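You operate a simulated robot arm through the tools that you are given. There is no shell and no other tool. Be economical: measure what you need, move in short steps, check, and stop when the job is done.

You are at the controls of a simulated robot arm. One attempt, no reset.

TASK
Test lamp A on the gear model: 6 V goes on the orange mat, else in the left grey tray.
Fine: lamp in the yellow tray, yellow lever on and left on, crank at least a turn.

Only the result counts: the job must be done as asked and must still hold three seconds after the hand-in. Knocking over, shifting, dropping, spilling or breaking anything else fails it.

THE ROBOT
A 6-joint arm with a two-finger parallel gripper on a trunk, on a base that drives. Base frame: it is fixed to the floor where the robot stands at the start and does not move with it; the origin is under the middle of the robot, x ahead of it, y to its left, z up; the surface under the hand at the start is at about z = 800. Units: mm, degrees, N and s.
With the tool pointing down near the work surface it reaches from about 380 to 900 mm from the robot's upright axis, wherever it stands. Its first joint turns from -115.0 to 115.0 degrees. Places, roughly: crank handle [400, 400, 900]; gear model [500, 300, 800]; inside of the yellow tray [600, 400, 800]; left tray [400, 200, 800]; middle tray [400, 100, 800]; model crank [400, 400, 800]; right tray [400, 100, 800]; top of the orange mat [500, 200, 800]; yellow lever [600, 300, 800]. Payload 3.43 kg.
Tool frame: the origin (TCP) lies between the finger pads and is the grasp point; the fingertips stand 34 mm ahead of it; z points along the fingers, y is the line along which they close. Largest opening 128 mm; finger width 24, thickness 12; the body of the gripper, 48 by 130 mm, starts 96 mm behind the TCP.
Orientation is that of the tool frame in the base frame, as [roll, pitch, yaw] about the fixed x, y, z axes, in that order (R = Rz(yaw) Ry(pitch) Rx(roll)). With the fingers straight down and closing along the base's y, the tool's x points along the base's -x, its y along +y and its z along -z.

THE INTERFACE
- The arm moves only by the tool send_rows. Its argument "commands" is a list that holds one entry, the list of rows, each a list of 7 numbers: the shift along the base's x, y, z in mm, then the turn, a rotation vector about the base's x, y, z in rad, then the gripper command, from -1 (fully open) to 1 (shut), values between in proportion. In form: [[[tx, ty, tz, wx, wy, wz, fingers], ...]]. A call has 1 to 10 rows; each row is the pose to reach, as a shift and turn from the pose commanded when the call began. A row lasts 0.2 s, in which the tool goes at most 50 mm and 8.6 degrees; a call with a longer step from one row to the next is refused whole, and so is a gripper value outside its range. Where a pose cannot be reached the arm comes as near as it can. A force on the tool above 90 N (or 10 N above the force at the start of the call, whichever is more), or a blocked arm, ends the call early, and 0.2 s more pass. Each finger travels about 108 mm/s and halts on what it meets, pressing with about 30 N; the grip force reading is that of the motor and also rises with nothing between the fingers. The clock runs only during rows and for 0.2 s after the last one: add rows that repeat a pose to give the fingers time. It gives the time, the measured TCP pose, the force on the tool (base axes), the opening and the grip force at its end, in the units of the frame above (readings bear some noise), with the torque about the TCP (base axes, N m) and any sound that the robot's microphone picked up.
- Cameras (640 x 400 px; columns grow to the right, rows downward): "scene" is now at [43.7, 204.7, 1249.1]; the picture's right is [0.05, -1.00, 0.00], its down [-0.58, -0.03, -0.81] and it looks along [0.81, 0.04, -0.58] (base axes); focal length 254 px, centre (320, 200). "wrist" rides on the gripper at [76, -11, -160] in the tool frame; the picture's right is [0.15, 0.99, 0.00], its down [-0.88, 0.13, -0.46] and it looks along [-0.45, 0.07, 0.89] (tool axes); focal length 234 px, centre (320, 200). There is no depth. A picture from a camera that has moved, and an enlarged one, comes with that camera's place and axes in the base frame and with its lens. The place of the scene camera against the robot may be out by one fixed shift of up to 12 mm in any direction.
- get_image(camera): a new picture of that camera. No time passes.
- lift_body(by): slides the trunk up (or, below 0, down) by that many mm; the arm and the scene camera ride with it, the base frame stays. It gives what a move gives, with no picture.
- drive_base(legs): drives the robot by 1 to 6 legs, each [ahead, turn to the left] in mm and degrees, along the robot's own axes; the way and the turn of a leg run together, so that a leg with both is an arc; at most 1500 mm and 180 degrees a leg. The arm and the cameras ride along, it lands a little off, and it stops where it bumps. It gives what a move gives.
- pan_tilt(pan, tilt): turns the head with the scene camera to pan (to the left, within 103 degrees either way) and tilt (down, from -29 to 69), counted from straight ahead of the robot. It gives what a move gives.
- close_up(camera, box): a new picture of the part [left, top, right, bottom] of that camera's present view, enlarged. No time passes.
- job_done(): hands the job in; it is judged then, once.

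Go step by step. Nothing tells you exact positions but the pictures and the camera data: compare them with the known pose of the tool, close in by small moves and look again before you grip or let go. The budget is 120 turns and 82 pictures, counting those below and the enlarged ones. Unless the task says otherwise, let go and move clear before handing in, and close with one line.

The tools are called after ">>>" as name(argument=value, ...) on one line, values as JSON. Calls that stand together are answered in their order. send_rows: Moves the arm, as the interface text tells. Its arguments: {"type":"object","properties":{"commands":{"type":"array"}},"required":["commands"]} The other tools are called the same way: lift_body (by) slides the trunk up or down; drive_base (legs) drives the base; pan_tilt (pan, tilt) turns the head that bears the scene camera; get_image (camera) takes a picture; close_up (camera, box) takes an enlarged picture of a part of a camera's view; job_done () hands the job in.

At the start:

```text
time: 0.0
position: [329.6, 211.2, 1104.5]
tcp_rot: [180.0, 0.0, -180.0]
force: [0.2, -0.5, 0.9]
moment: [0.01, 0.0, 0.01]
finger_gap: 128.2
grasp_force: 0.0
trunk travel left (down, up): [-525.0, 265.0]
robot x, y, heading: [-3.2, 3.1, 0.0]
head pan, tilt: [3.0, 35.6]
```

scene: 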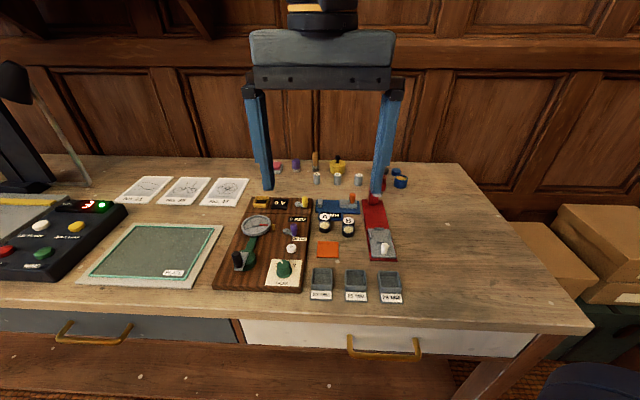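
wrist: 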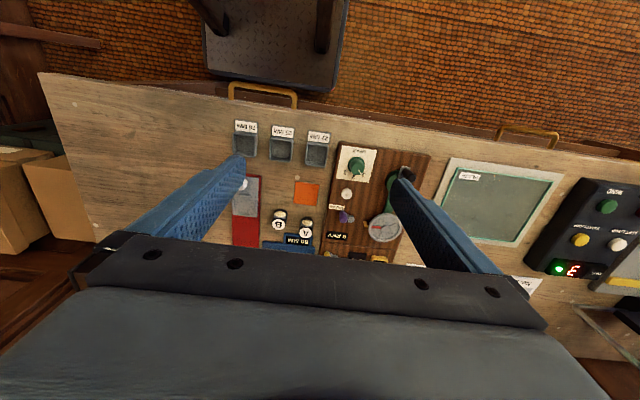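

I see a desk with the gear model board (crank, meter, yellow tray), lamps A and B, an orange mat and three grey trays. I'll take enlarged views first.

>>> close_up(camera="scene", box=[200, 180, 420, 310])

>>> close_up(camera="scene", box=[230, 185, 320, 241])

>>> close_up(camera="wrist", box=[220, 110, 440, 270])

```text
2.91 times, centred on (310, 245) of scene
camera zoom: at [43.7, 204.7, 1249.1], right [0.05, -1.0, 0.0], down [-0.58, -0.03, -0.81], along [0.81, 0.04, -0.58], focal length 740 px, centre (349, 69)
```

zoom: 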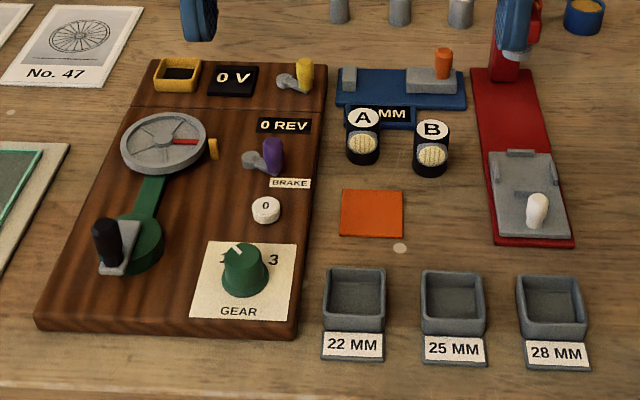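

```text
7.11 times, centred on (275, 213) of scene
camera zoom: at [43.7, 204.7, 1249.1], right [0.05, -1.0, 0.0], down [-0.58, -0.03, -0.81], along [0.81, 0.04, -0.58], focal length 1809 px, centre (640, 108)
```

zoom: 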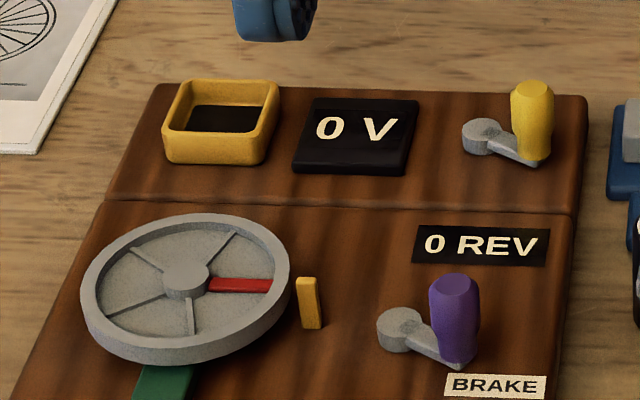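

```text
2.50 times, centred on (330, 190) of wrist
camera zoom: at [255.3, 201.5, 1265.9], right [-0.15, 0.99, 0.0], down [0.88, 0.13, 0.46], along [0.45, 0.07, -0.89], focal length 585 px, centre (295, 225)
```

zoom: 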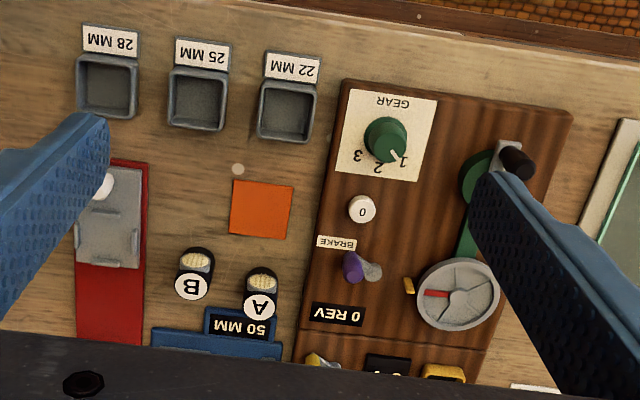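

Lamp A is near (550, 217). I'll move over it for a closer look, staying high.

>>> send_rows(commands=[[[45, 0, -20, 0, 0, 0, -1], [90, 2, -50, 0, 0, 0, -1], [130, 4, -85, 0, 0, 0, -1], [160, 5, -115, 0, 0, 0, -1], [160, 5, -115, 0, 0, 0, -1]]])

>>> get_image(camera="wrist")

>>> get_image(camera="scene")

```text
refused: row 2 steps farther than a row can; nothing moved
```

```text
76 pictures are left
camera wrist: at [255.3, 201.5, 1265.9], right [-0.15, 0.99, 0.0], down [0.88, 0.13, 0.46], along [0.45, 0.07, -0.89], focal length 234 px, centre (320, 200)
```

wrist: 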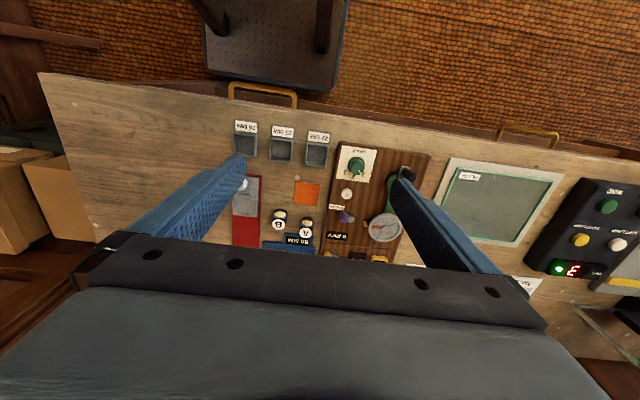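

```text
75 pictures are left
camera scene: at [43.7, 204.7, 1249.1], right [0.05, -1.0, 0.0], down [-0.58, -0.03, -0.81], along [0.81, 0.04, -0.58], focal length 254 px, centre (320, 200)
```

scene: 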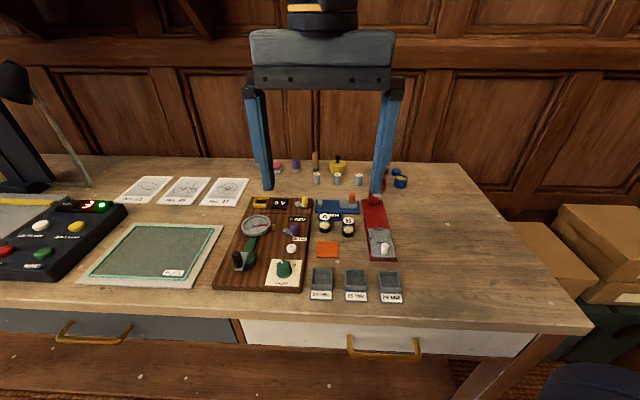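

Step sizes were too long; retrying with smaller ones.

>>> send_rows(commands=[[[40, 1, -25, 0, 0, 0, -1], [80, 2, -50, 0, 0, 0, -1], [120, 4, -75, 0, 0, 0, -1], [160, 5, -100, 0, 0, 0, -1], [190, 5, -125, 0, 0, 0, -1], [190, 5, -125, 0, 0, 0, -1]]])

>>> get_image(camera="wrist")

>>> close_up(camera="scene", box=[200, 180, 420, 310])

```text
time: 1.4
position: [520.4, 215.7, 980.8]
tcp_rot: [180.0, 0.1, 179.9]
force: [-0.5, 1.1, 0.2]
moment: [0.01, -0.03, -0.01]
finger_gap: 127.7
grasp_force: 0.0
trunk travel left (down, up): [-525.0, 265.0]
robot x, y, heading: [-2.9, 4.3, -0.0]
head pan, tilt: [3.0, 35.6]
```

```text
74 pictures are left
camera wrist: at [445.8, 206.3, 1141.4], right [-0.15, 0.99, 0.0], down [0.88, 0.13, 0.46], along [0.45, 0.07, -0.89], focal length 234 px, centre (320, 200)
```

wrist: 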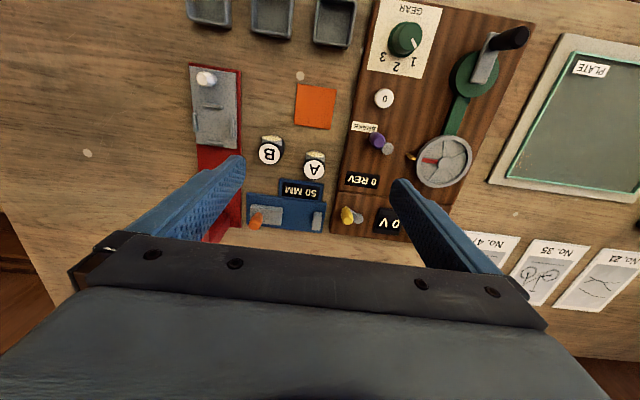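

```text
2.91 times, centred on (310, 245) of scene
camera zoom: at [43.6, 204.7, 1249.1], right [0.05, -1.0, 0.0], down [-0.58, -0.03, -0.81], along [0.81, 0.04, -0.58], focal length 740 px, centre (349, 69)
```

zoom: 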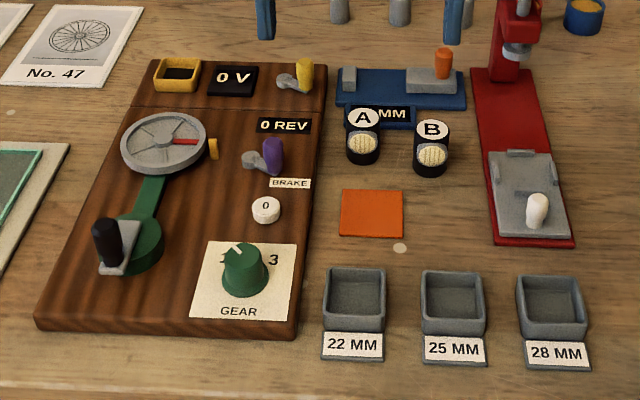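

Lamps are upright black cylinders with a lens at the front, A standing about (552, 216) with its top near z 842. I'll go lower to measure better.

>>> send_rows(commands=[[[20, 0, -25, 0, 0, 0, -1], [40, 0, -50, 0, 0, 0, -0.6], [40, 0, -50, 0, 0, 0, -0.4], [40, 0, -50, 0, 0, 0, -0.4]]])

>>> close_up(camera="wrist", box=[200, 20, 460, 200])

>>> close_up(camera="scene", box=[290, 190, 380, 246])

```text
time: 2.4
position: [561.6, 216.4, 929.8]
tcp_rot: [180.0, 0.1, -179.9]
force: [-0.2, 0.0, -0.3]
moment: [0.03, -0.01, -0.03]
finger_gap: 89.6
grasp_force: 0.1
trunk travel left (down, up): [-525.0, 265.0]
robot x, y, heading: [2.7, -0.4, 0.2]
head pan, tilt: [3.0, 35.6]
```

```text
2.22 times, centred on (330, 110) of wrist
camera zoom: at [485.1, 206.6, 1090.5], right [-0.15, 0.99, 0.0], down [0.88, 0.13, 0.46], along [0.45, 0.07, -0.89], focal length 520 px, centre (298, 400)
```

zoom: 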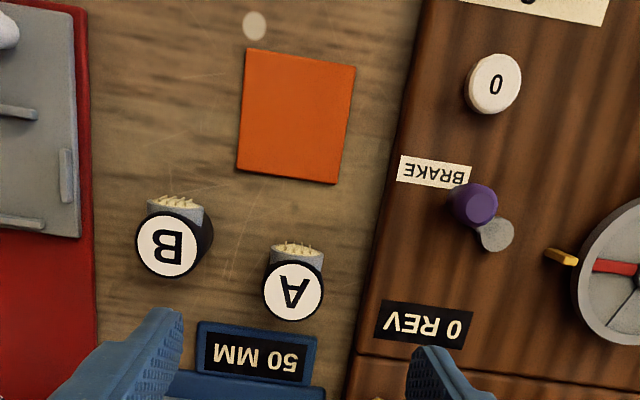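

```text
7.11 times, centred on (335, 218) of scene
camera zoom: at [43.7, 204.7, 1249.1], right [0.05, -1.0, 0.0], down [-0.58, -0.03, -0.81], along [0.81, 0.04, -0.58], focal length 1809 px, centre (213, 72)
```

zoom: 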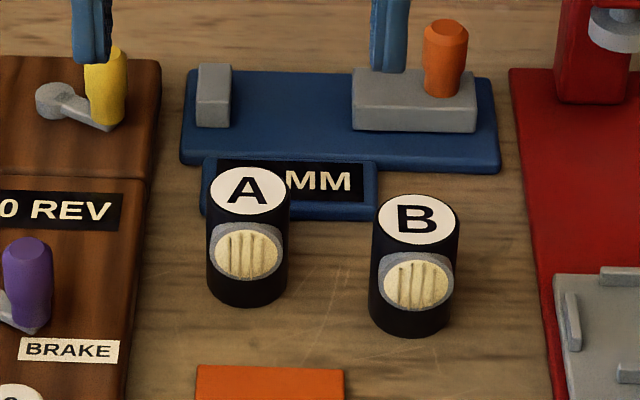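

A is about 9 mm behind and 2 mm right of the TCP. I'll line up, narrow to about 46 mm, and check before lowering.

>>> send_rows(commands=[[[-9, -2, 0, 0, 0, 0, 0.28], [-9, -2, -15, 0, 0, 0, 0.28], [-9, -2, -30, 0, 0, 0, 0.28], [-9, -2, -30, 0, 0, 0, 0.28]]])

>>> close_up(camera="wrist", box=[220, 80, 420, 230])

>>> close_up(camera="scene", box=[290, 190, 380, 246])

```text
time: 3.4
position: [551.6, 213.9, 901.3]
tcp_rot: [-180.0, -0.1, 180.0]
force: [-1.0, -0.5, -0.6]
moment: [0.01, -0.02, 0.0]
finger_gap: 46.0
grasp_force: 0.0
trunk travel left (down, up): [-525.0, 265.0]
robot x, y, heading: [1.7, -0.8, -0.1]
head pan, tilt: [3.0, 35.6]
```

```text
2.67 times, centred on (320, 155) of wrist
camera zoom: at [476.1, 204.8, 1060.9], right [-0.15, 0.99, 0.0], down [0.88, 0.13, 0.46], along [0.45, 0.07, -0.89], focal length 624 px, centre (320, 320)
```

zoom: 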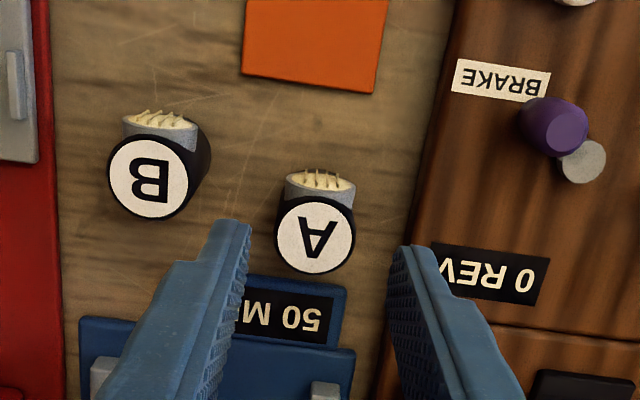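

```text
7.11 times, centred on (335, 218) of scene
camera zoom: at [43.7, 204.7, 1249.1], right [0.05, -1.0, 0.0], down [-0.58, -0.03, -0.81], along [0.81, 0.04, -0.58], focal length 1809 px, centre (213, 72)
```

zoom: 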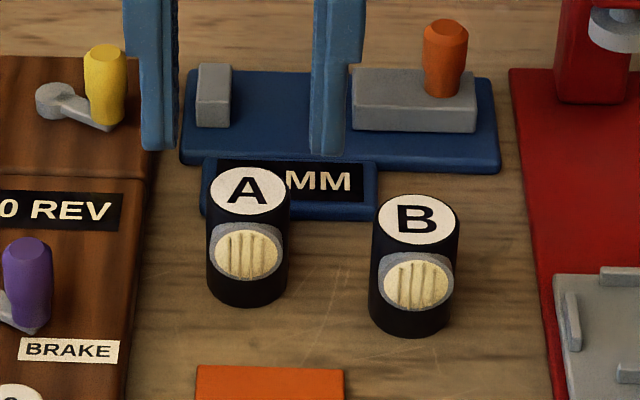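

Centred well. Lowering so the tips reach about z 822, then close.

>>> send_rows(commands=[[[0, 0, -15, 0, 0, 0, 0.28], [0, 0, -30, 0, 0, 0, 0.28], [0, 0, -44, 0, 0, 0, 0.28], [0, 0, -44, 0, 0, 0, 0.28], [0, 0, -44, 0, 0, 0, 0.6], [0, 0, -44, 0, 0, 0, 0.8], [0, 0, -44, 0, 0, 0, 1], [0, 0, -44, 0, 0, 0, 1]]])

>>> close_up(camera="scene", box=[290, 190, 380, 246])

```text
time: 5.2
position: [553.1, 214.0, 858.2]
tcp_rot: [-180.0, 0.0, -180.0]
force: [-0.1, -0.5, 0.0]
moment: [-0.05, 0.03, 0.01]
finger_gap: 29.4
grasp_force: 29.4
trunk travel left (down, up): [-525.0, 265.0]
robot x, y, heading: [-1.2, 1.6, 0.0]
head pan, tilt: [3.0, 35.6]
```

```text
7.11 times, centred on (335, 218) of scene
camera zoom: at [43.8, 204.7, 1249.1], right [0.05, -1.0, 0.0], down [-0.58, -0.03, -0.81], along [0.81, 0.04, -0.58], focal length 1809 px, centre (213, 72)
```

zoom: 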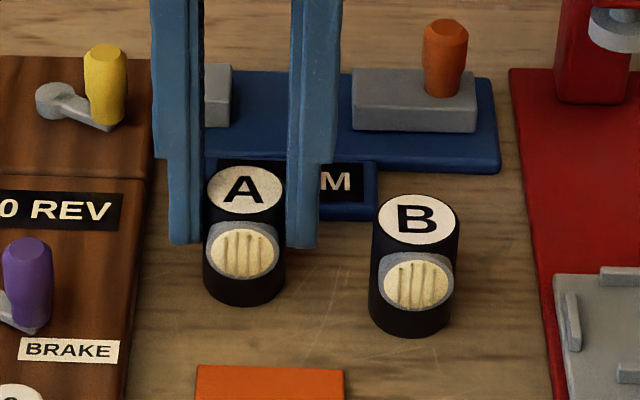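

Lamp A is held. Lifting and carrying it toward the yellow tray for a look.

>>> send_rows(commands=[[[0, 0, 30, 0, 0, 0, 1], [0, 0, 70, 0, 0, 0, 1], [0, 0, 100, 0, 0, 0, 1], [20, 40, 110, 0, 0, 0, 1], [40, 80, 110, 0, 0, 0, 1], [60, 120, 110, 0, 0, 0, 1], [80, 160, 110, 0, 0, 0, 1], [90, 180, 110, 0, 0, 0, 1], [90, 180, 110, 0, 0, 0, 1]]])

>>> get_image(camera="wrist")

>>> close_up(camera="scene", box=[230, 170, 320, 226])

```text
time: 7.2
position: [642.0, 395.1, 965.4]
tcp_rot: [180.0, 0.1, 180.0]
force: [0.1, 0.0, 0.0]
moment: [0.02, 0.0, -0.01]
finger_gap: 29.7
grasp_force: 30.1
trunk travel left (down, up): [-525.0, 265.0]
robot x, y, heading: [3.8, -2.6, -0.0]
head pan, tilt: [3.0, 35.6]
```

```text
67 pictures are left
camera wrist: at [566.1, 384.7, 1126.1], right [-0.15, 0.99, 0.0], down [0.88, 0.13, 0.46], along [0.45, 0.07, -0.89], focal length 234 px, centre (320, 200)
```

wrist: 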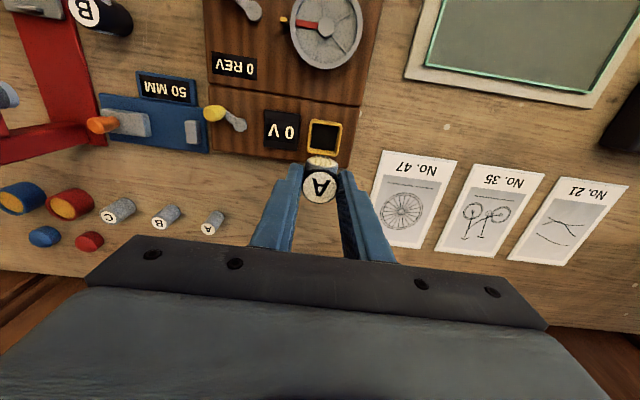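

```text
7.11 times, centred on (275, 198) of scene
camera zoom: at [43.7, 204.7, 1249.1], right [0.05, -1.0, 0.0], down [-0.58, -0.03, -0.81], along [0.81, 0.04, -0.58], focal length 1809 px, centre (640, 214)
```

zoom: 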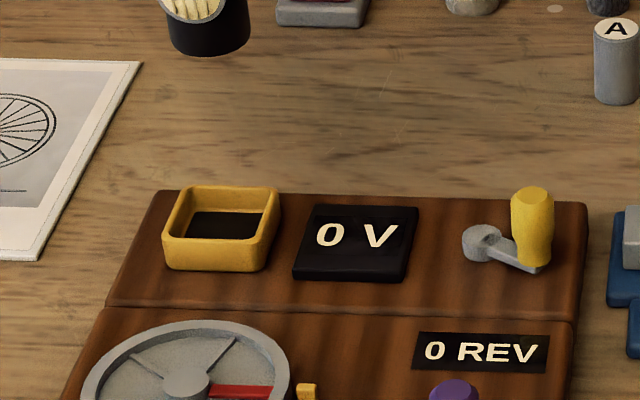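

>>> close_up(camera="wrist", box=[270, 90, 370, 165])

```text
5.33 times, centred on (320, 128) of wrist
camera zoom: at [566.1, 384.7, 1126.1], right [-0.15, 0.99, 0.0], down [0.88, 0.13, 0.46], along [0.45, 0.07, -0.89], focal length 1249 px, centre (320, 587)
```

zoom: 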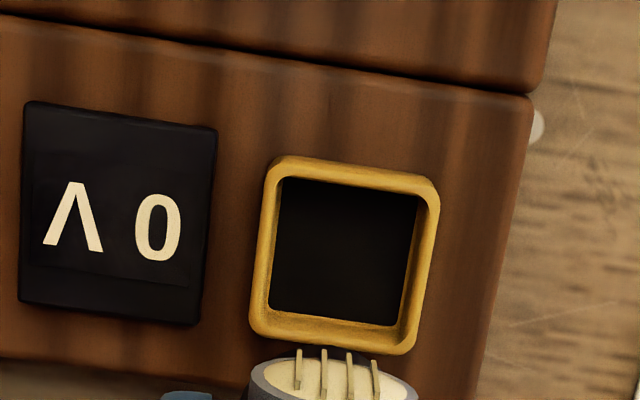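

The tray rim centre is about 14 mm nearer to the robot and 4 mm left of the TCP. I'll shift and lower to just above the rim, then check.

>>> send_rows(commands=[[[-14, 4, 0, 0, 0, 0, 1], [-14, 4, -30, 0, 0, 0, 1], [-14, 4, -58, 0, 0, 0, 1], [-14, 4, -58, 0, 0, 0, 1]]])

>>> close_up(camera="wrist", box=[270, 110, 370, 185])

>>> close_up(camera="scene", box=[230, 170, 320, 226])

```text
time: 8.2
position: [629.0, 398.4, 907.4]
tcp_rot: [179.9, 0.0, -180.0]
force: [-0.5, -0.4, 0.8]
moment: [0.03, 0.02, -0.04]
finger_gap: 29.4
grasp_force: 30.3
trunk travel left (down, up): [-525.0, 265.0]
robot x, y, heading: [0.5, 3.0, -0.0]
head pan, tilt: [3.0, 35.6]
```

```text
5.33 times, centred on (320, 148) of wrist
camera zoom: at [552.8, 388.6, 1068.2], right [-0.15, 0.99, 0.0], down [0.88, 0.13, 0.46], along [0.45, 0.07, -0.89], focal length 1249 px, centre (320, 480)
```

zoom: 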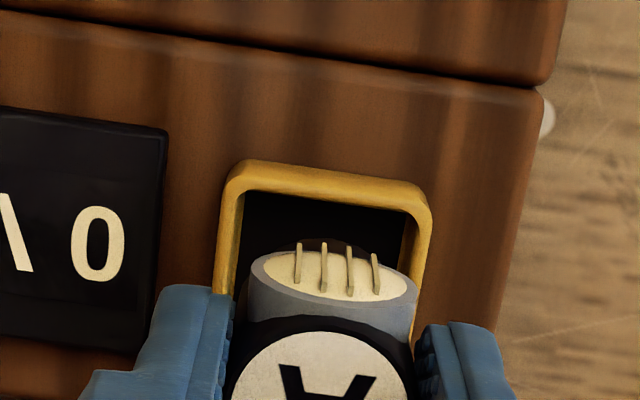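

```text
7.11 times, centred on (275, 198) of scene
camera zoom: at [43.7, 204.7, 1249.1], right [0.05, -1.0, 0.0], down [-0.58, -0.03, -0.81], along [0.81, 0.04, -0.58], focal length 1809 px, centre (640, 214)
```

zoom: 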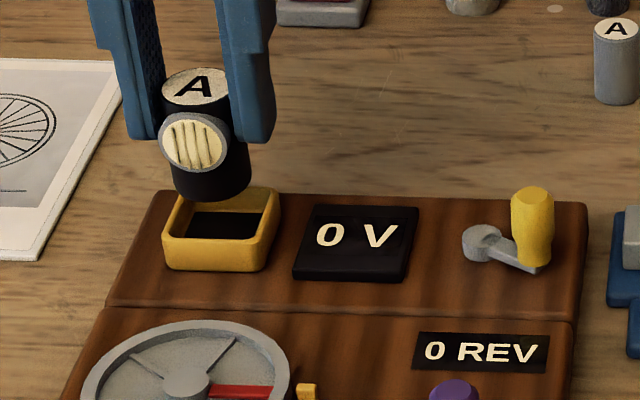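

Aligned within about a millimetre. Lowering into the tray with small corrections.

>>> send_rows(commands=[[[-1, -0.5, 0, 0, 0, 0, 1], [-1, -0.5, -8, 0, 0, 0, 1], [-1, -0.5, -16, 0, 0, 0, 1], [-1, -0.5, -20, 0, 0, 0, 1], [-1, -0.5, -22, 0, 0, 0, 1]]])

>>> close_up(camera="scene", box=[230, 180, 294, 220])

>>> close_up(camera="wrist", box=[270, 110, 370, 185])

```text
time: 9.4
position: [627.1, 397.5, 885.7]
tcp_rot: [-179.9, 0.0, 179.9]
force: [1.8, -0.5, 0.2]
moment: [-0.04, -0.08, 0.01]
finger_gap: 29.8
grasp_force: 30.1
trunk travel left (down, up): [-525.0, 265.0]
robot x, y, heading: [-0.7, -4.0, 0.2]
head pan, tilt: [3.0, 35.6]
```

```text
10.00 times, centred on (262, 200) of scene
camera zoom: at [43.9, 204.8, 1249.1], right [0.05, -1.0, 0.0], down [-0.58, -0.03, -0.81], along [0.81, 0.04, -0.58], focal length 2544 px, centre (900, 200)
```

zoom: 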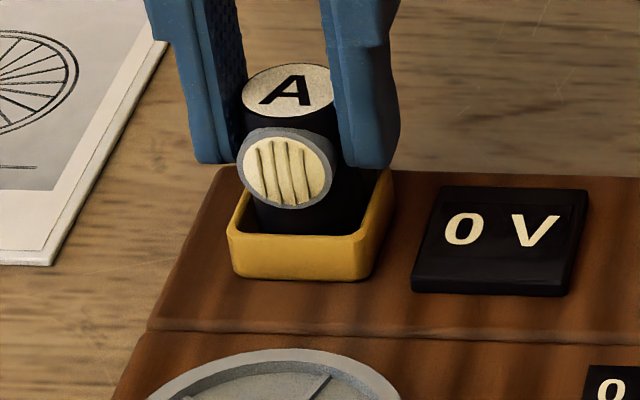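

```text
5.33 times, centred on (320, 148) of wrist
camera zoom: at [551.3, 387.6, 1046.6], right [-0.15, 0.99, 0.0], down [0.88, 0.13, 0.46], along [0.45, 0.07, -0.89], focal length 1249 px, centre (320, 480)
```

zoom: 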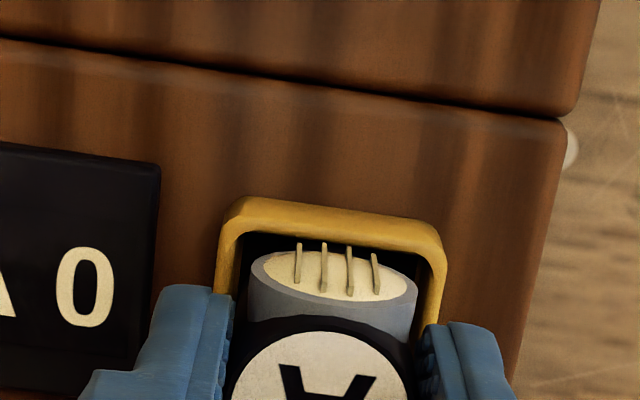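

>>> send_rows(commands=[[[-0.5, 0, -2, 0, 0, 0, 1], [-0.5, 0, -4, 0, 0, 0, 1], [-0.5, 0, -4, 0, 0, 0, 1]]])

```text
time: 10.2
position: [626.7, 396.8, 882.6]
tcp_rot: [-180.0, 0.0, 179.9]
force: [5.6, -0.5, 0.6]
moment: [-0.02, -0.25, 0.01]
finger_gap: 29.5
grasp_force: 30.5
trunk travel left (down, up): [-525.0, 265.0]
robot x, y, heading: [1.8, -4.5, 0.0]
head pan, tilt: [3.0, 35.6]
```

The near wall pushes the lamp slightly; I shift back in +x and continue.

>>> send_rows(commands=[[[1.5, 0, 0, 0, 0, 0, 1], [1.5, 0, 0, 0, 0, 0, 1]]])

>>> close_up(camera="scene", box=[230, 180, 294, 220])

```text
time: 10.8
position: [626.0, 398.9, 881.0]
tcp_rot: [-180.0, -0.1, -179.9]
force: [0.5, 0.1, -0.1]
moment: [-0.01, -0.02, -0.02]
finger_gap: 29.6
grasp_force: 30.0
trunk travel left (down, up): [-525.0, 265.0]
robot x, y, heading: [0.1, -2.0, -0.1]
head pan, tilt: [3.0, 35.6]
```

```text
10.00 times, centred on (262, 200) of scene
camera zoom: at [43.6, 204.8, 1249.1], right [0.05, -1.0, 0.0], down [-0.58, -0.03, -0.81], along [0.81, 0.04, -0.58], focal length 2544 px, centre (900, 200)
```

zoom: 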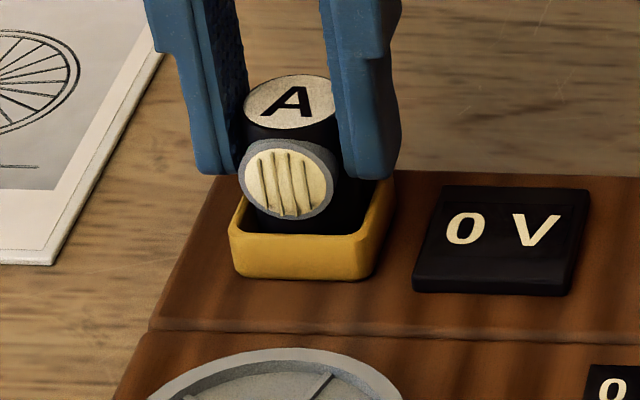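

>>> send_rows(commands=[[[0, 0, -1, 0, 0, 0, 1], [0, 0, -2, 0, 0, 0, 1], [0, 0, -2, 0, 0, 0, 1]]])

>>> send_rows(commands=[[[0, 0, -1, 0, 0, 0, 1], [0, 0, -2, 0, 0, 0, 1], [0, 0, -2, 0, 0, 0, 1]]])

>>> close_up(camera="scene", box=[230, 180, 294, 220])

```text
time: 11.6
position: [627.9, 398.3, 880.4]
tcp_rot: [-180.0, 0.0, -179.9]
force: [-1.7, -0.8, 6.7]
moment: [-0.14, 0.12, 0.02]
finger_gap: 29.4
grasp_force: 30.5
trunk travel left (down, up): [-525.0, 265.0]
robot x, y, heading: [-0.1, -2.8, 0.1]
head pan, tilt: [3.0, 35.6]
```

```text
time: 12.4
position: [627.8, 396.9, 879.5]
tcp_rot: [180.0, 0.1, -179.9]
force: [-0.8, 0.5, 20.0]
moment: [-0.01, 0.09, 0.0]
finger_gap: 29.7
grasp_force: 30.1
trunk travel left (down, up): [-525.0, 265.0]
robot x, y, heading: [-0.1, -0.2, -0.0]
head pan, tilt: [3.0, 35.6]
```

```text
10.00 times, centred on (262, 200) of scene
camera zoom: at [43.1, 204.4, 1249.2], right [0.05, -1.0, 0.0], down [-0.58, -0.03, -0.81], along [0.81, 0.04, -0.58], focal length 2544 px, centre (900, 200)
```

zoom: 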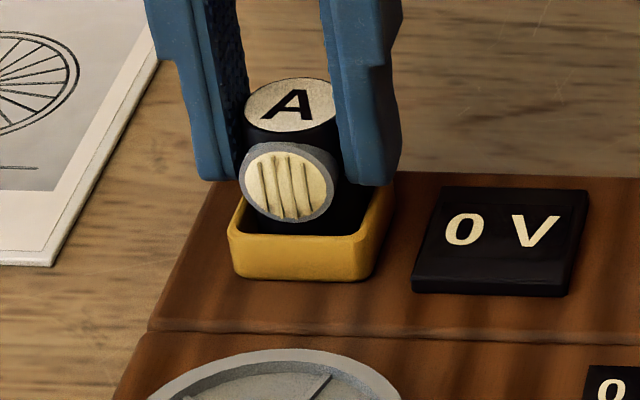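

Lamp is on the tray floor. Relieving pressure, opening, and lifting off.

>>> send_rows(commands=[[[0, 0, 2.5, 0, 0, 0, 1], [0, 0, 2.5, 0, 0, 0, 0.6], [0, 0, 2.5, 0, 0, 0, 0.28], [0, 0, 2.5, 0, 0, 0, 0.28], [0, 0, 30, 0, 0, 0, 0.28], [0, 0, 60, 0, 0, 0, 0.28], [0, -30, 90, 0, 0, 0, 0.28], [0, -70, 100, 0, 0, 0, 0.28], [0, -100, 100, 0, 0, 0, 0.28], [0, -100, 100, 0, 0, 0, 0.28]]])

>>> close_up(camera="scene", box=[230, 180, 326, 240])

>>> get_image(camera="wrist")

```text
time: 14.6
position: [627.4, 297.9, 977.5]
tcp_rot: [-180.0, -0.1, -180.0]
force: [0.6, -0.8, -0.4]
moment: [-0.01, 0.01, 0.01]
finger_gap: 45.8
grasp_force: 0.0
trunk travel left (down, up): [-525.0, 265.0]
robot x, y, heading: [-1.4, 2.0, 0.1]
head pan, tilt: [3.0, 35.6]
```

```text
6.67 times, centred on (278, 210) of scene
camera zoom: at [43.7, 204.8, 1249.1], right [0.05, -1.0, 0.0], down [-0.58, -0.03, -0.81], along [0.81, 0.04, -0.58], focal length 1696 px, centre (600, 133)
```

zoom: 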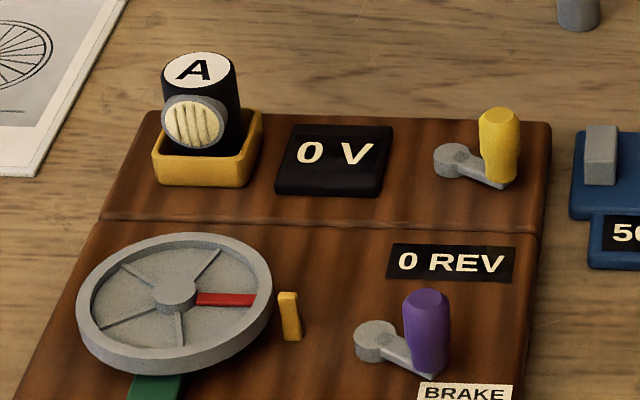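

```text
57 pictures are left
camera wrist: at [551.9, 288.5, 1138.4], right [-0.15, 0.99, 0.0], down [0.88, 0.13, 0.46], along [0.45, 0.07, -0.89], focal length 234 px, centre (320, 200)
```

wrist: 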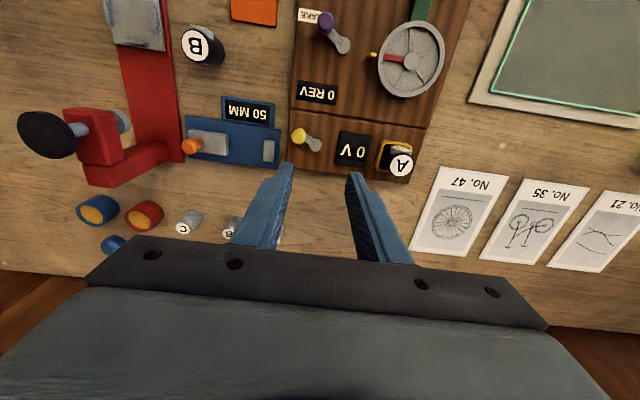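

Lamp A sits in the yellow tray. Next the yellow lever, whose handle is about (612, 271); moving over it for a close look.

>>> send_rows(commands=[[[0, -15, -20, 0, 0, 0, 0.28], [-5, -27, -47, 0, 0, 0, 0.28], [-5, -27, -47, 0, 0, 0, 0.28]]])

>>> close_up(camera="wrist", box=[240, 80, 400, 200])

```text
time: 15.4
position: [622.1, 272.0, 930.5]
tcp_rot: [180.0, 0.0, 180.0]
force: [0.5, -0.3, 0.0]
moment: [0.0, -0.03, 0.01]
finger_gap: 45.8
grasp_force: 0.1
trunk travel left (down, up): [-525.0, 265.0]
robot x, y, heading: [0.2, 0.9, -0.1]
head pan, tilt: [3.0, 35.6]
```

```text
3.33 times, centred on (320, 140) of wrist
camera zoom: at [547.2, 261.4, 1091.5], right [-0.15, 0.99, 0.0], down [0.88, 0.13, 0.46], along [0.45, 0.07, -0.89], focal length 781 px, centre (320, 400)
```

zoom: 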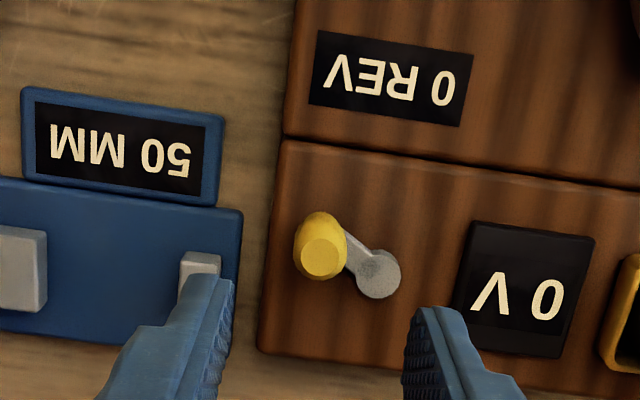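

>>> send_rows(commands=[[[-6.5, 0, -15, 0, 0, 0, 0.35], [-6.5, 0, -35, 0, 0, 0, 0.35], [-6.5, 0, -57, 0, 0, 0, 0.35], [-6.5, 0, -57, 0, 0, 0, 0.35]]])

>>> close_up(camera="scene", box=[250, 180, 330, 230])

>>> close_up(camera="wrist", box=[240, 100, 400, 220])

```text
time: 16.4
position: [616.2, 270.8, 873.7]
tcp_rot: [179.9, 0.0, 179.9]
force: [-0.5, 0.1, -0.4]
moment: [0.01, -0.03, 0.02]
finger_gap: 41.5
grasp_force: 0.0
trunk travel left (down, up): [-525.0, 265.0]
robot x, y, heading: [0.5, 0.6, -0.2]
head pan, tilt: [3.0, 35.6]
```

```text
8.00 times, centred on (290, 205) of scene
camera zoom: at [43.7, 204.7, 1249.1], right [0.05, -1.0, 0.0], down [-0.58, -0.03, -0.81], along [0.81, 0.04, -0.58], focal length 2036 px, centre (560, 160)
```

zoom: 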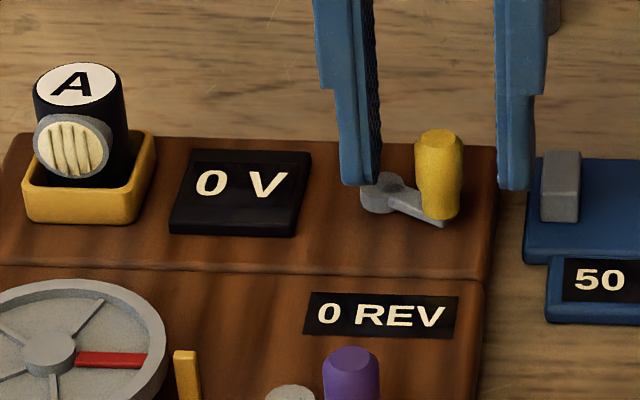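

```text
3.33 times, centred on (320, 160) of wrist
camera zoom: at [541.4, 260.7, 1034.9], right [-0.15, 0.99, 0.0], down [0.88, 0.13, 0.46], along [0.45, 0.07, -0.89], focal length 781 px, centre (320, 333)
```

zoom: 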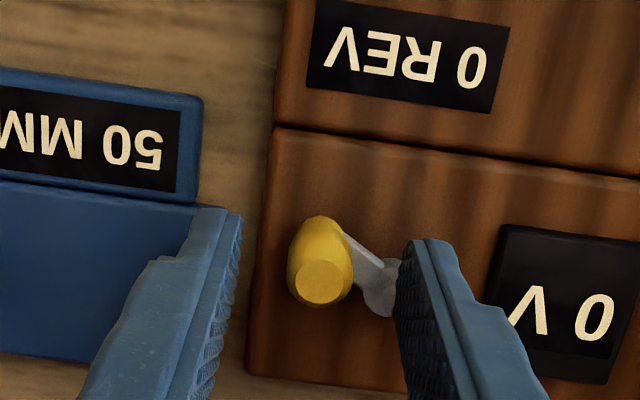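

Handle is centred between the fingers. Gripping it and probing a small swing in +x.

>>> send_rows(commands=[[[0, 0, 0, 0, 0, 0, 0.7], [0, 0, 0, 0, 0, 0, 1], [0, 0, 0, 0, 0, 0, 1], [2, -0.9, 0, 0, 0, 0, 1], [4, -1.7, 0, 0, 0, 0, 1], [4, -1.7, 0, 0, 0, 0, 1]]])

>>> close_up(camera="scene", box=[250, 180, 330, 230])

```text
time: 17.8
position: [618.4, 268.9, 872.9]
tcp_rot: [-179.9, -0.1, -180.0]
force: [-12.0, 0.5, 2.3]
moment: [-0.02, 1.06, 0.25]
finger_gap: 16.7
grasp_force: 45.1
trunk travel left (down, up): [-525.0, 265.0]
robot x, y, heading: [-0.2, -0.9, -0.0]
head pan, tilt: [3.0, 35.6]
```

```text
8.00 times, centred on (290, 205) of scene
camera zoom: at [43.1, 204.7, 1249.1], right [0.05, -1.0, 0.0], down [-0.58, -0.03, -0.81], along [0.81, 0.04, -0.58], focal length 2036 px, centre (560, 160)
```

zoom: 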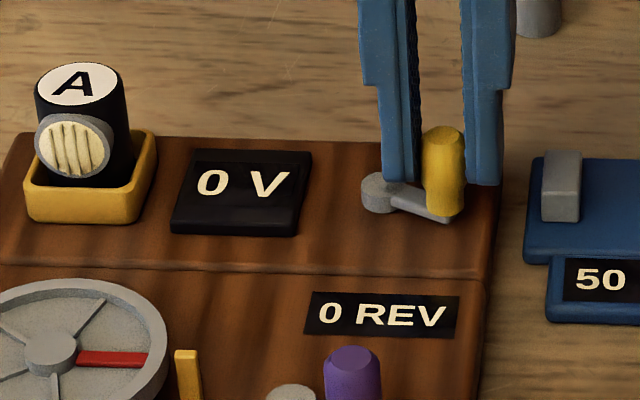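

It yields with modest resistance. Continuing along the arc.

>>> send_rows(commands=[[[2, -0.5, 0, 0, 0, 0, 1], [4.3, -1, 0, 0, 0, 0, 1], [6.5, -1, 0, 0, 0, 0, 1], [8.7, -0.8, 0, 0, 0, 0, 1], [8.7, -0.8, 0, 0, 0, 0, 1]]])

>>> close_up(camera="scene", box=[250, 180, 330, 230])

```text
time: 19.0
position: [628.8, 266.8, 873.9]
tcp_rot: [179.9, -0.1, 180.0]
force: [-8.7, -6.6, 0.3]
moment: [-0.14, -0.15, 0.24]
finger_gap: 16.3
grasp_force: 44.8
trunk travel left (down, up): [-525.0, 265.0]
robot x, y, heading: [-0.5, -3.8, -0.0]
head pan, tilt: [3.0, 35.6]
```

```text
8.00 times, centred on (290, 205) of scene
camera zoom: at [43.5, 204.4, 1249.1], right [0.05, -1.0, 0.0], down [-0.58, -0.03, -0.81], along [0.81, 0.04, -0.58], focal length 2036 px, centre (560, 160)
```

zoom: 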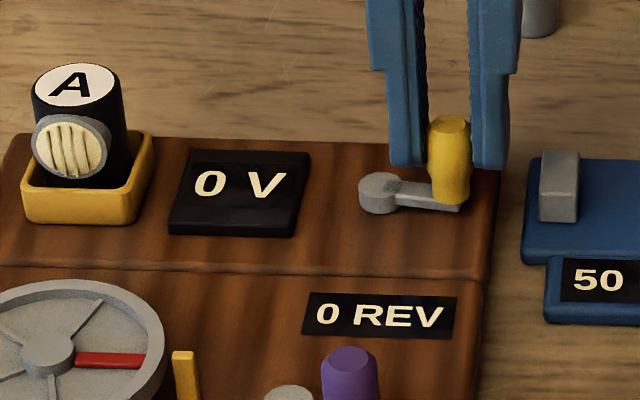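

The lever is swinging. Continuing past centre until it stops.

>>> send_rows(commands=[[[3, 0.3, 0, 0, 0, 0, 1], [6, 1, 0, 0, 0, 0, 1], [9, 2, 0, 0, 0, 0, 1], [12, 3.5, 0, 0, 0, 0, 1], [12, 3.5, 0, 0, 0, 0, 1]]])

>>> close_up(camera="scene", box=[250, 180, 330, 230])

```text
time: 20.2
position: [643.3, 267.7, 874.1]
tcp_rot: [-179.8, 0.0, 180.0]
force: [4.0, -51.7, -0.1]
moment: [-1.3, 1.03, 0.5]
finger_gap: 16.5
grasp_force: 44.5
trunk travel left (down, up): [-525.0, 265.0]
robot x, y, heading: [-1.9, -2.3, -0.2]
head pan, tilt: [3.0, 35.6]
```

```text
8.00 times, centred on (290, 205) of scene
camera zoom: at [44.9, 202.3, 1249.4], right [0.05, -1.0, 0.0], down [-0.58, -0.03, -0.81], along [0.81, 0.04, -0.58], focal length 2036 px, centre (560, 160)
```

zoom: 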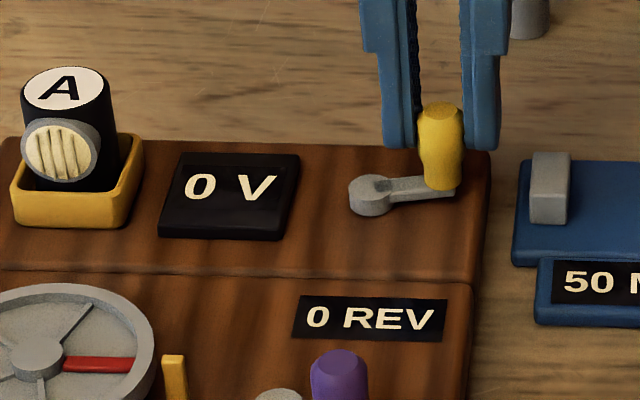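

Too much radial force; easing out in -y.

>>> send_rows(commands=[[[0, -2, 0, 0, 0, 0, 1], [0, -4, 0, 0, 0, 0, 1], [0, -4, 0, 0, 0, 0, 1]]])

>>> close_up(camera="wrist", box=[240, 100, 400, 220])

```text
time: 21.0
position: [642.1, 266.8, 875.0]
tcp_rot: [179.9, 0.2, -180.0]
force: [7.3, -23.8, -7.1]
moment: [-0.68, -0.82, 0.12]
finger_gap: 16.4
grasp_force: 44.6
trunk travel left (down, up): [-525.0, 265.0]
robot x, y, heading: [-1.5, 1.7, 0.0]
head pan, tilt: [3.0, 35.6]
```

```text
3.33 times, centred on (320, 160) of wrist
camera zoom: at [565.9, 257.4, 1034.8], right [-0.15, 0.99, 0.0], down [0.88, 0.13, 0.46], along [0.45, 0.07, -0.89], focal length 781 px, centre (320, 333)
```

zoom: 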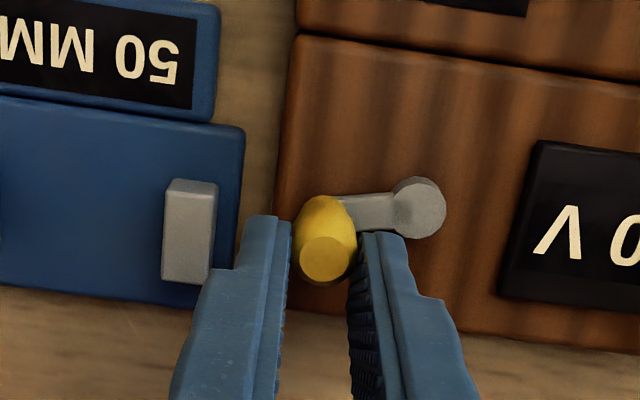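

The handle is now ~19° past centre. I'll push a bit further to find the stop.

>>> send_rows(commands=[[[3, -1, 0, 0, 0, 0, 1], [6, 0, 0, 0, 0, 0, 1], [9, 1, 0, 0, 0, 0, 1], [9, 1, 0, 0, 0, 0, 1]]])

>>> close_up(camera="wrist", box=[240, 100, 400, 220])

```text
time: 22.0
position: [649.5, 269.8, 874.4]
tcp_rot: [179.9, 0.0, 180.0]
force: [-9.2, 1.6, 0.4]
moment: [0.04, 0.66, 0.24]
finger_gap: 16.4
grasp_force: 45.0
trunk travel left (down, up): [-525.0, 265.0]
robot x, y, heading: [-1.1, 1.6, 0.1]
head pan, tilt: [3.0, 35.6]
```

```text
3.33 times, centred on (320, 160) of wrist
camera zoom: at [573.9, 259.5, 1035.0], right [-0.15, 0.99, 0.0], down [0.88, 0.13, 0.46], along [0.45, 0.07, -0.89], focal length 781 px, centre (320, 333)
```

zoom: 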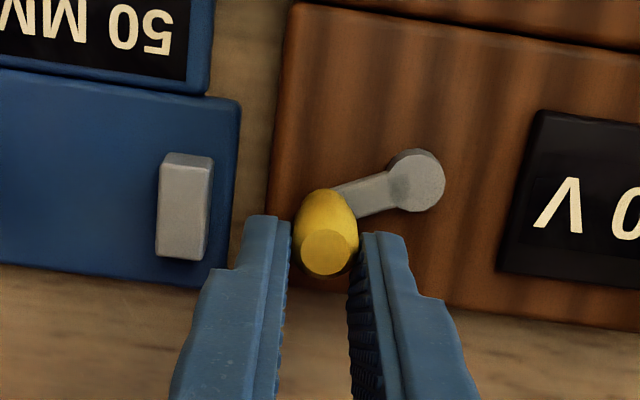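

>>> send_rows(commands=[[[2.5, 1.3, 0, 0, 0, 0, 1], [5, 3, 0, 0, 0, 0, 1], [7, 5, 0, 0, 0, 0, 1], [7, 5, 0, 0, 0, 0, 1]]])

>>> close_up(camera="wrist", box=[240, 100, 400, 220])

```text
time: 23.0
position: [654.5, 270.5, 874.1]
tcp_rot: [-179.8, -0.3, 180.0]
force: [-34.7, -27.4, 2.1]
moment: [-0.54, 0.67, 0.28]
finger_gap: 16.5
grasp_force: 45.0
trunk travel left (down, up): [-525.0, 265.0]
robot x, y, heading: [0.4, 4.3, -0.1]
head pan, tilt: [3.0, 35.6]
```

```text
3.33 times, centred on (320, 160) of wrist
camera zoom: at [579.4, 261.6, 1035.1], right [-0.15, 0.99, 0.0], down [0.88, 0.13, 0.45], along [0.45, 0.06, -0.89], focal length 781 px, centre (320, 333)
```

zoom: 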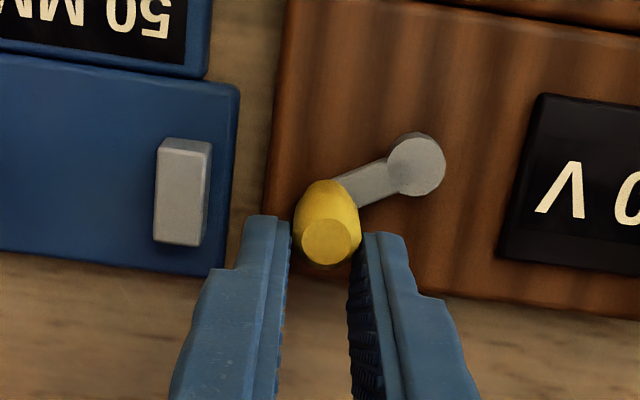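

It has reached its stop. Relaxing, letting go and lifting clear.

>>> send_rows(commands=[[[-2.5, -3, 0, 0, 0, 0, 1], [-2.5, -3, 0, 0, 0, 0, 0.6], [-2.5, -3, 0, 0, 0, 0, 0.4], [-2.5, -3, 0, 0, 0, 0, 0.4], [-2.5, -3, 30, 0, 0, 0, 0.4], [-2.5, -3, 70, 0, 0, 0, 0.4], [-40, -3, 90, 0, 0, 0, 0.4], [-80, 0, 100, 0, 0, 0, 0.4], [-80, 0, 100, 0, 0, 0, 0.4]]])

>>> close_up(camera="scene", box=[200, 180, 360, 300])

>>> get_image(camera="wrist")

```text
time: 25.0
position: [576.5, 273.0, 973.9]
tcp_rot: [179.9, -0.1, 180.0]
force: [-0.2, 0.3, -0.7]
moment: [-0.01, -0.02, -0.01]
finger_gap: 38.2
grasp_force: 0.1
trunk travel left (down, up): [-525.0, 265.0]
robot x, y, heading: [2.6, -0.7, 0.0]
head pan, tilt: [3.0, 35.6]
```

```text
3.33 times, centred on (280, 240) of scene
camera zoom: at [43.9, 204.2, 1249.1], right [0.05, -1.0, 0.0], down [-0.58, -0.03, -0.81], along [0.81, 0.04, -0.58], focal length 848 px, centre (453, 67)
```

zoom: 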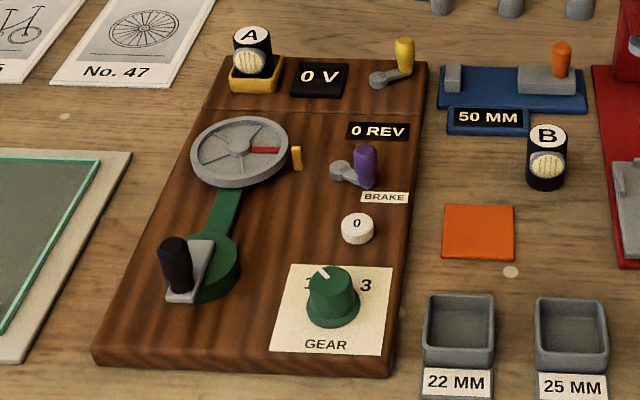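

```text
46 pictures are left
camera wrist: at [501.0, 263.5, 1134.2], right [-0.15, 0.99, 0.0], down [0.88, 0.13, 0.46], along [0.45, 0.07, -0.89], focal length 234 px, centre (320, 200)
```

wrist: 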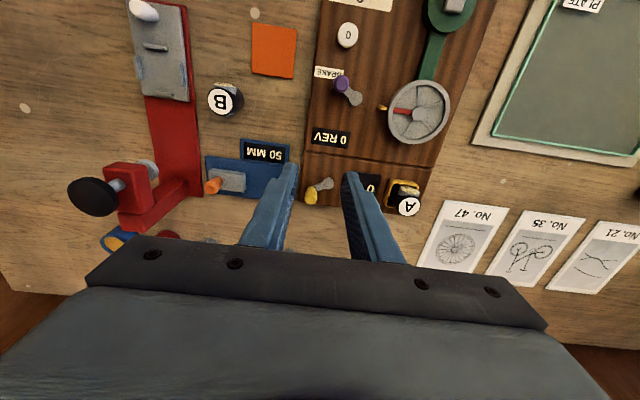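

The lever stays on. The brake lever is in its original rest position, so I take it as off; next I look at the crank.

>>> send_rows(commands=[[[-38, 28, 0, 0, 0, 0, 0], [-76, 56, 0, 0, 0, 0, 0], [-112, 84, 0, 0, 0, 0, 0.2], [-145, 112, 0, 0, 0, 0, 0.2], [-145, 112, 0, 0, 0, 0, 0.2]]])

>>> get_image(camera="wrist")

>>> close_up(camera="scene", box=[200, 210, 310, 295])

```text
time: 26.2
position: [429.2, 386.4, 974.4]
tcp_rot: [180.0, 0.0, -179.9]
force: [-0.2, -0.1, -0.1]
moment: [-0.03, 0.05, 0.01]
finger_gap: 51.3
grasp_force: 0.1
trunk travel left (down, up): [-525.0, 265.0]
robot x, y, heading: [-0.8, -1.0, 0.1]
head pan, tilt: [3.0, 35.6]
```

```text
45 pictures are left
camera wrist: at [355.8, 376.5, 1135.1], right [-0.15, 0.99, 0.0], down [0.88, 0.13, 0.46], along [0.45, 0.07, -0.89], focal length 234 px, centre (320, 200)
```

wrist: 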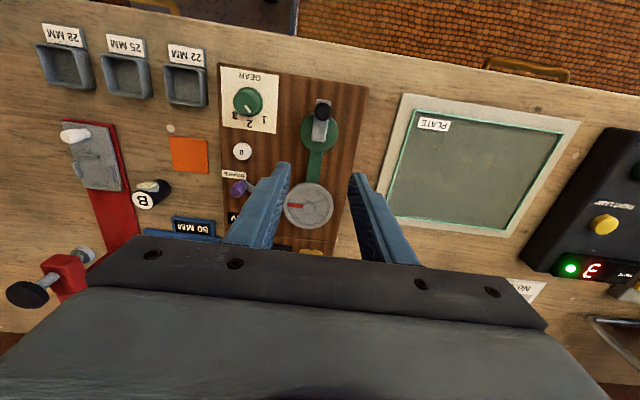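

```text
4.71 times, centred on (255, 252) of scene
camera zoom: at [43.8, 204.2, 1249.1], right [0.05, -1.0, 0.0], down [-0.58, -0.03, -0.81], along [0.81, 0.04, -0.58], focal length 1197 px, centre (626, -47)
```

zoom: 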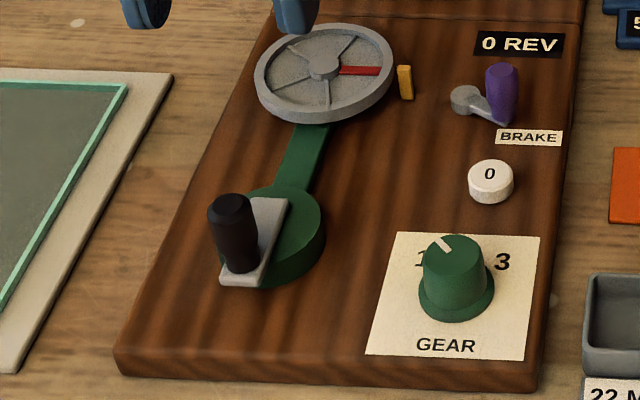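

>>> send_rows(commands=[[[-20, 0, 0, 0, 0, 0, 0.2], [-30, -2, -15, 0, 0, 0, 0.2], [-30, -2, -30, 0, 0, 0, 0.2], [-30, -2, -30, 0, 0, 0, 0.2]]])

>>> close_up(camera="wrist", box=[220, 50, 420, 200])

```text
time: 27.2
position: [401.8, 384.6, 943.9]
tcp_rot: [-180.0, 0.0, -179.9]
force: [-0.2, -0.2, 0.9]
moment: [0.04, 0.01, 0.01]
finger_gap: 51.1
grasp_force: 0.1
trunk travel left (down, up): [-525.0, 265.0]
robot x, y, heading: [-1.7, 3.0, 0.2]
head pan, tilt: [3.0, 35.6]
```

```text
2.67 times, centred on (320, 125) of wrist
camera zoom: at [326.6, 374.6, 1104.7], right [-0.15, 0.99, 0.0], down [0.88, 0.13, 0.46], along [0.45, 0.07, -0.89], focal length 624 px, centre (320, 400)
```

zoom: 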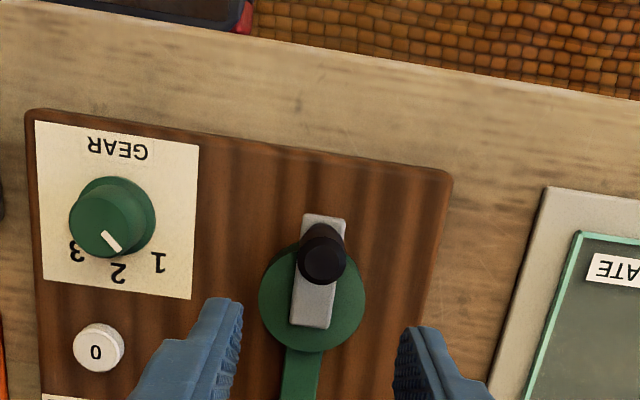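

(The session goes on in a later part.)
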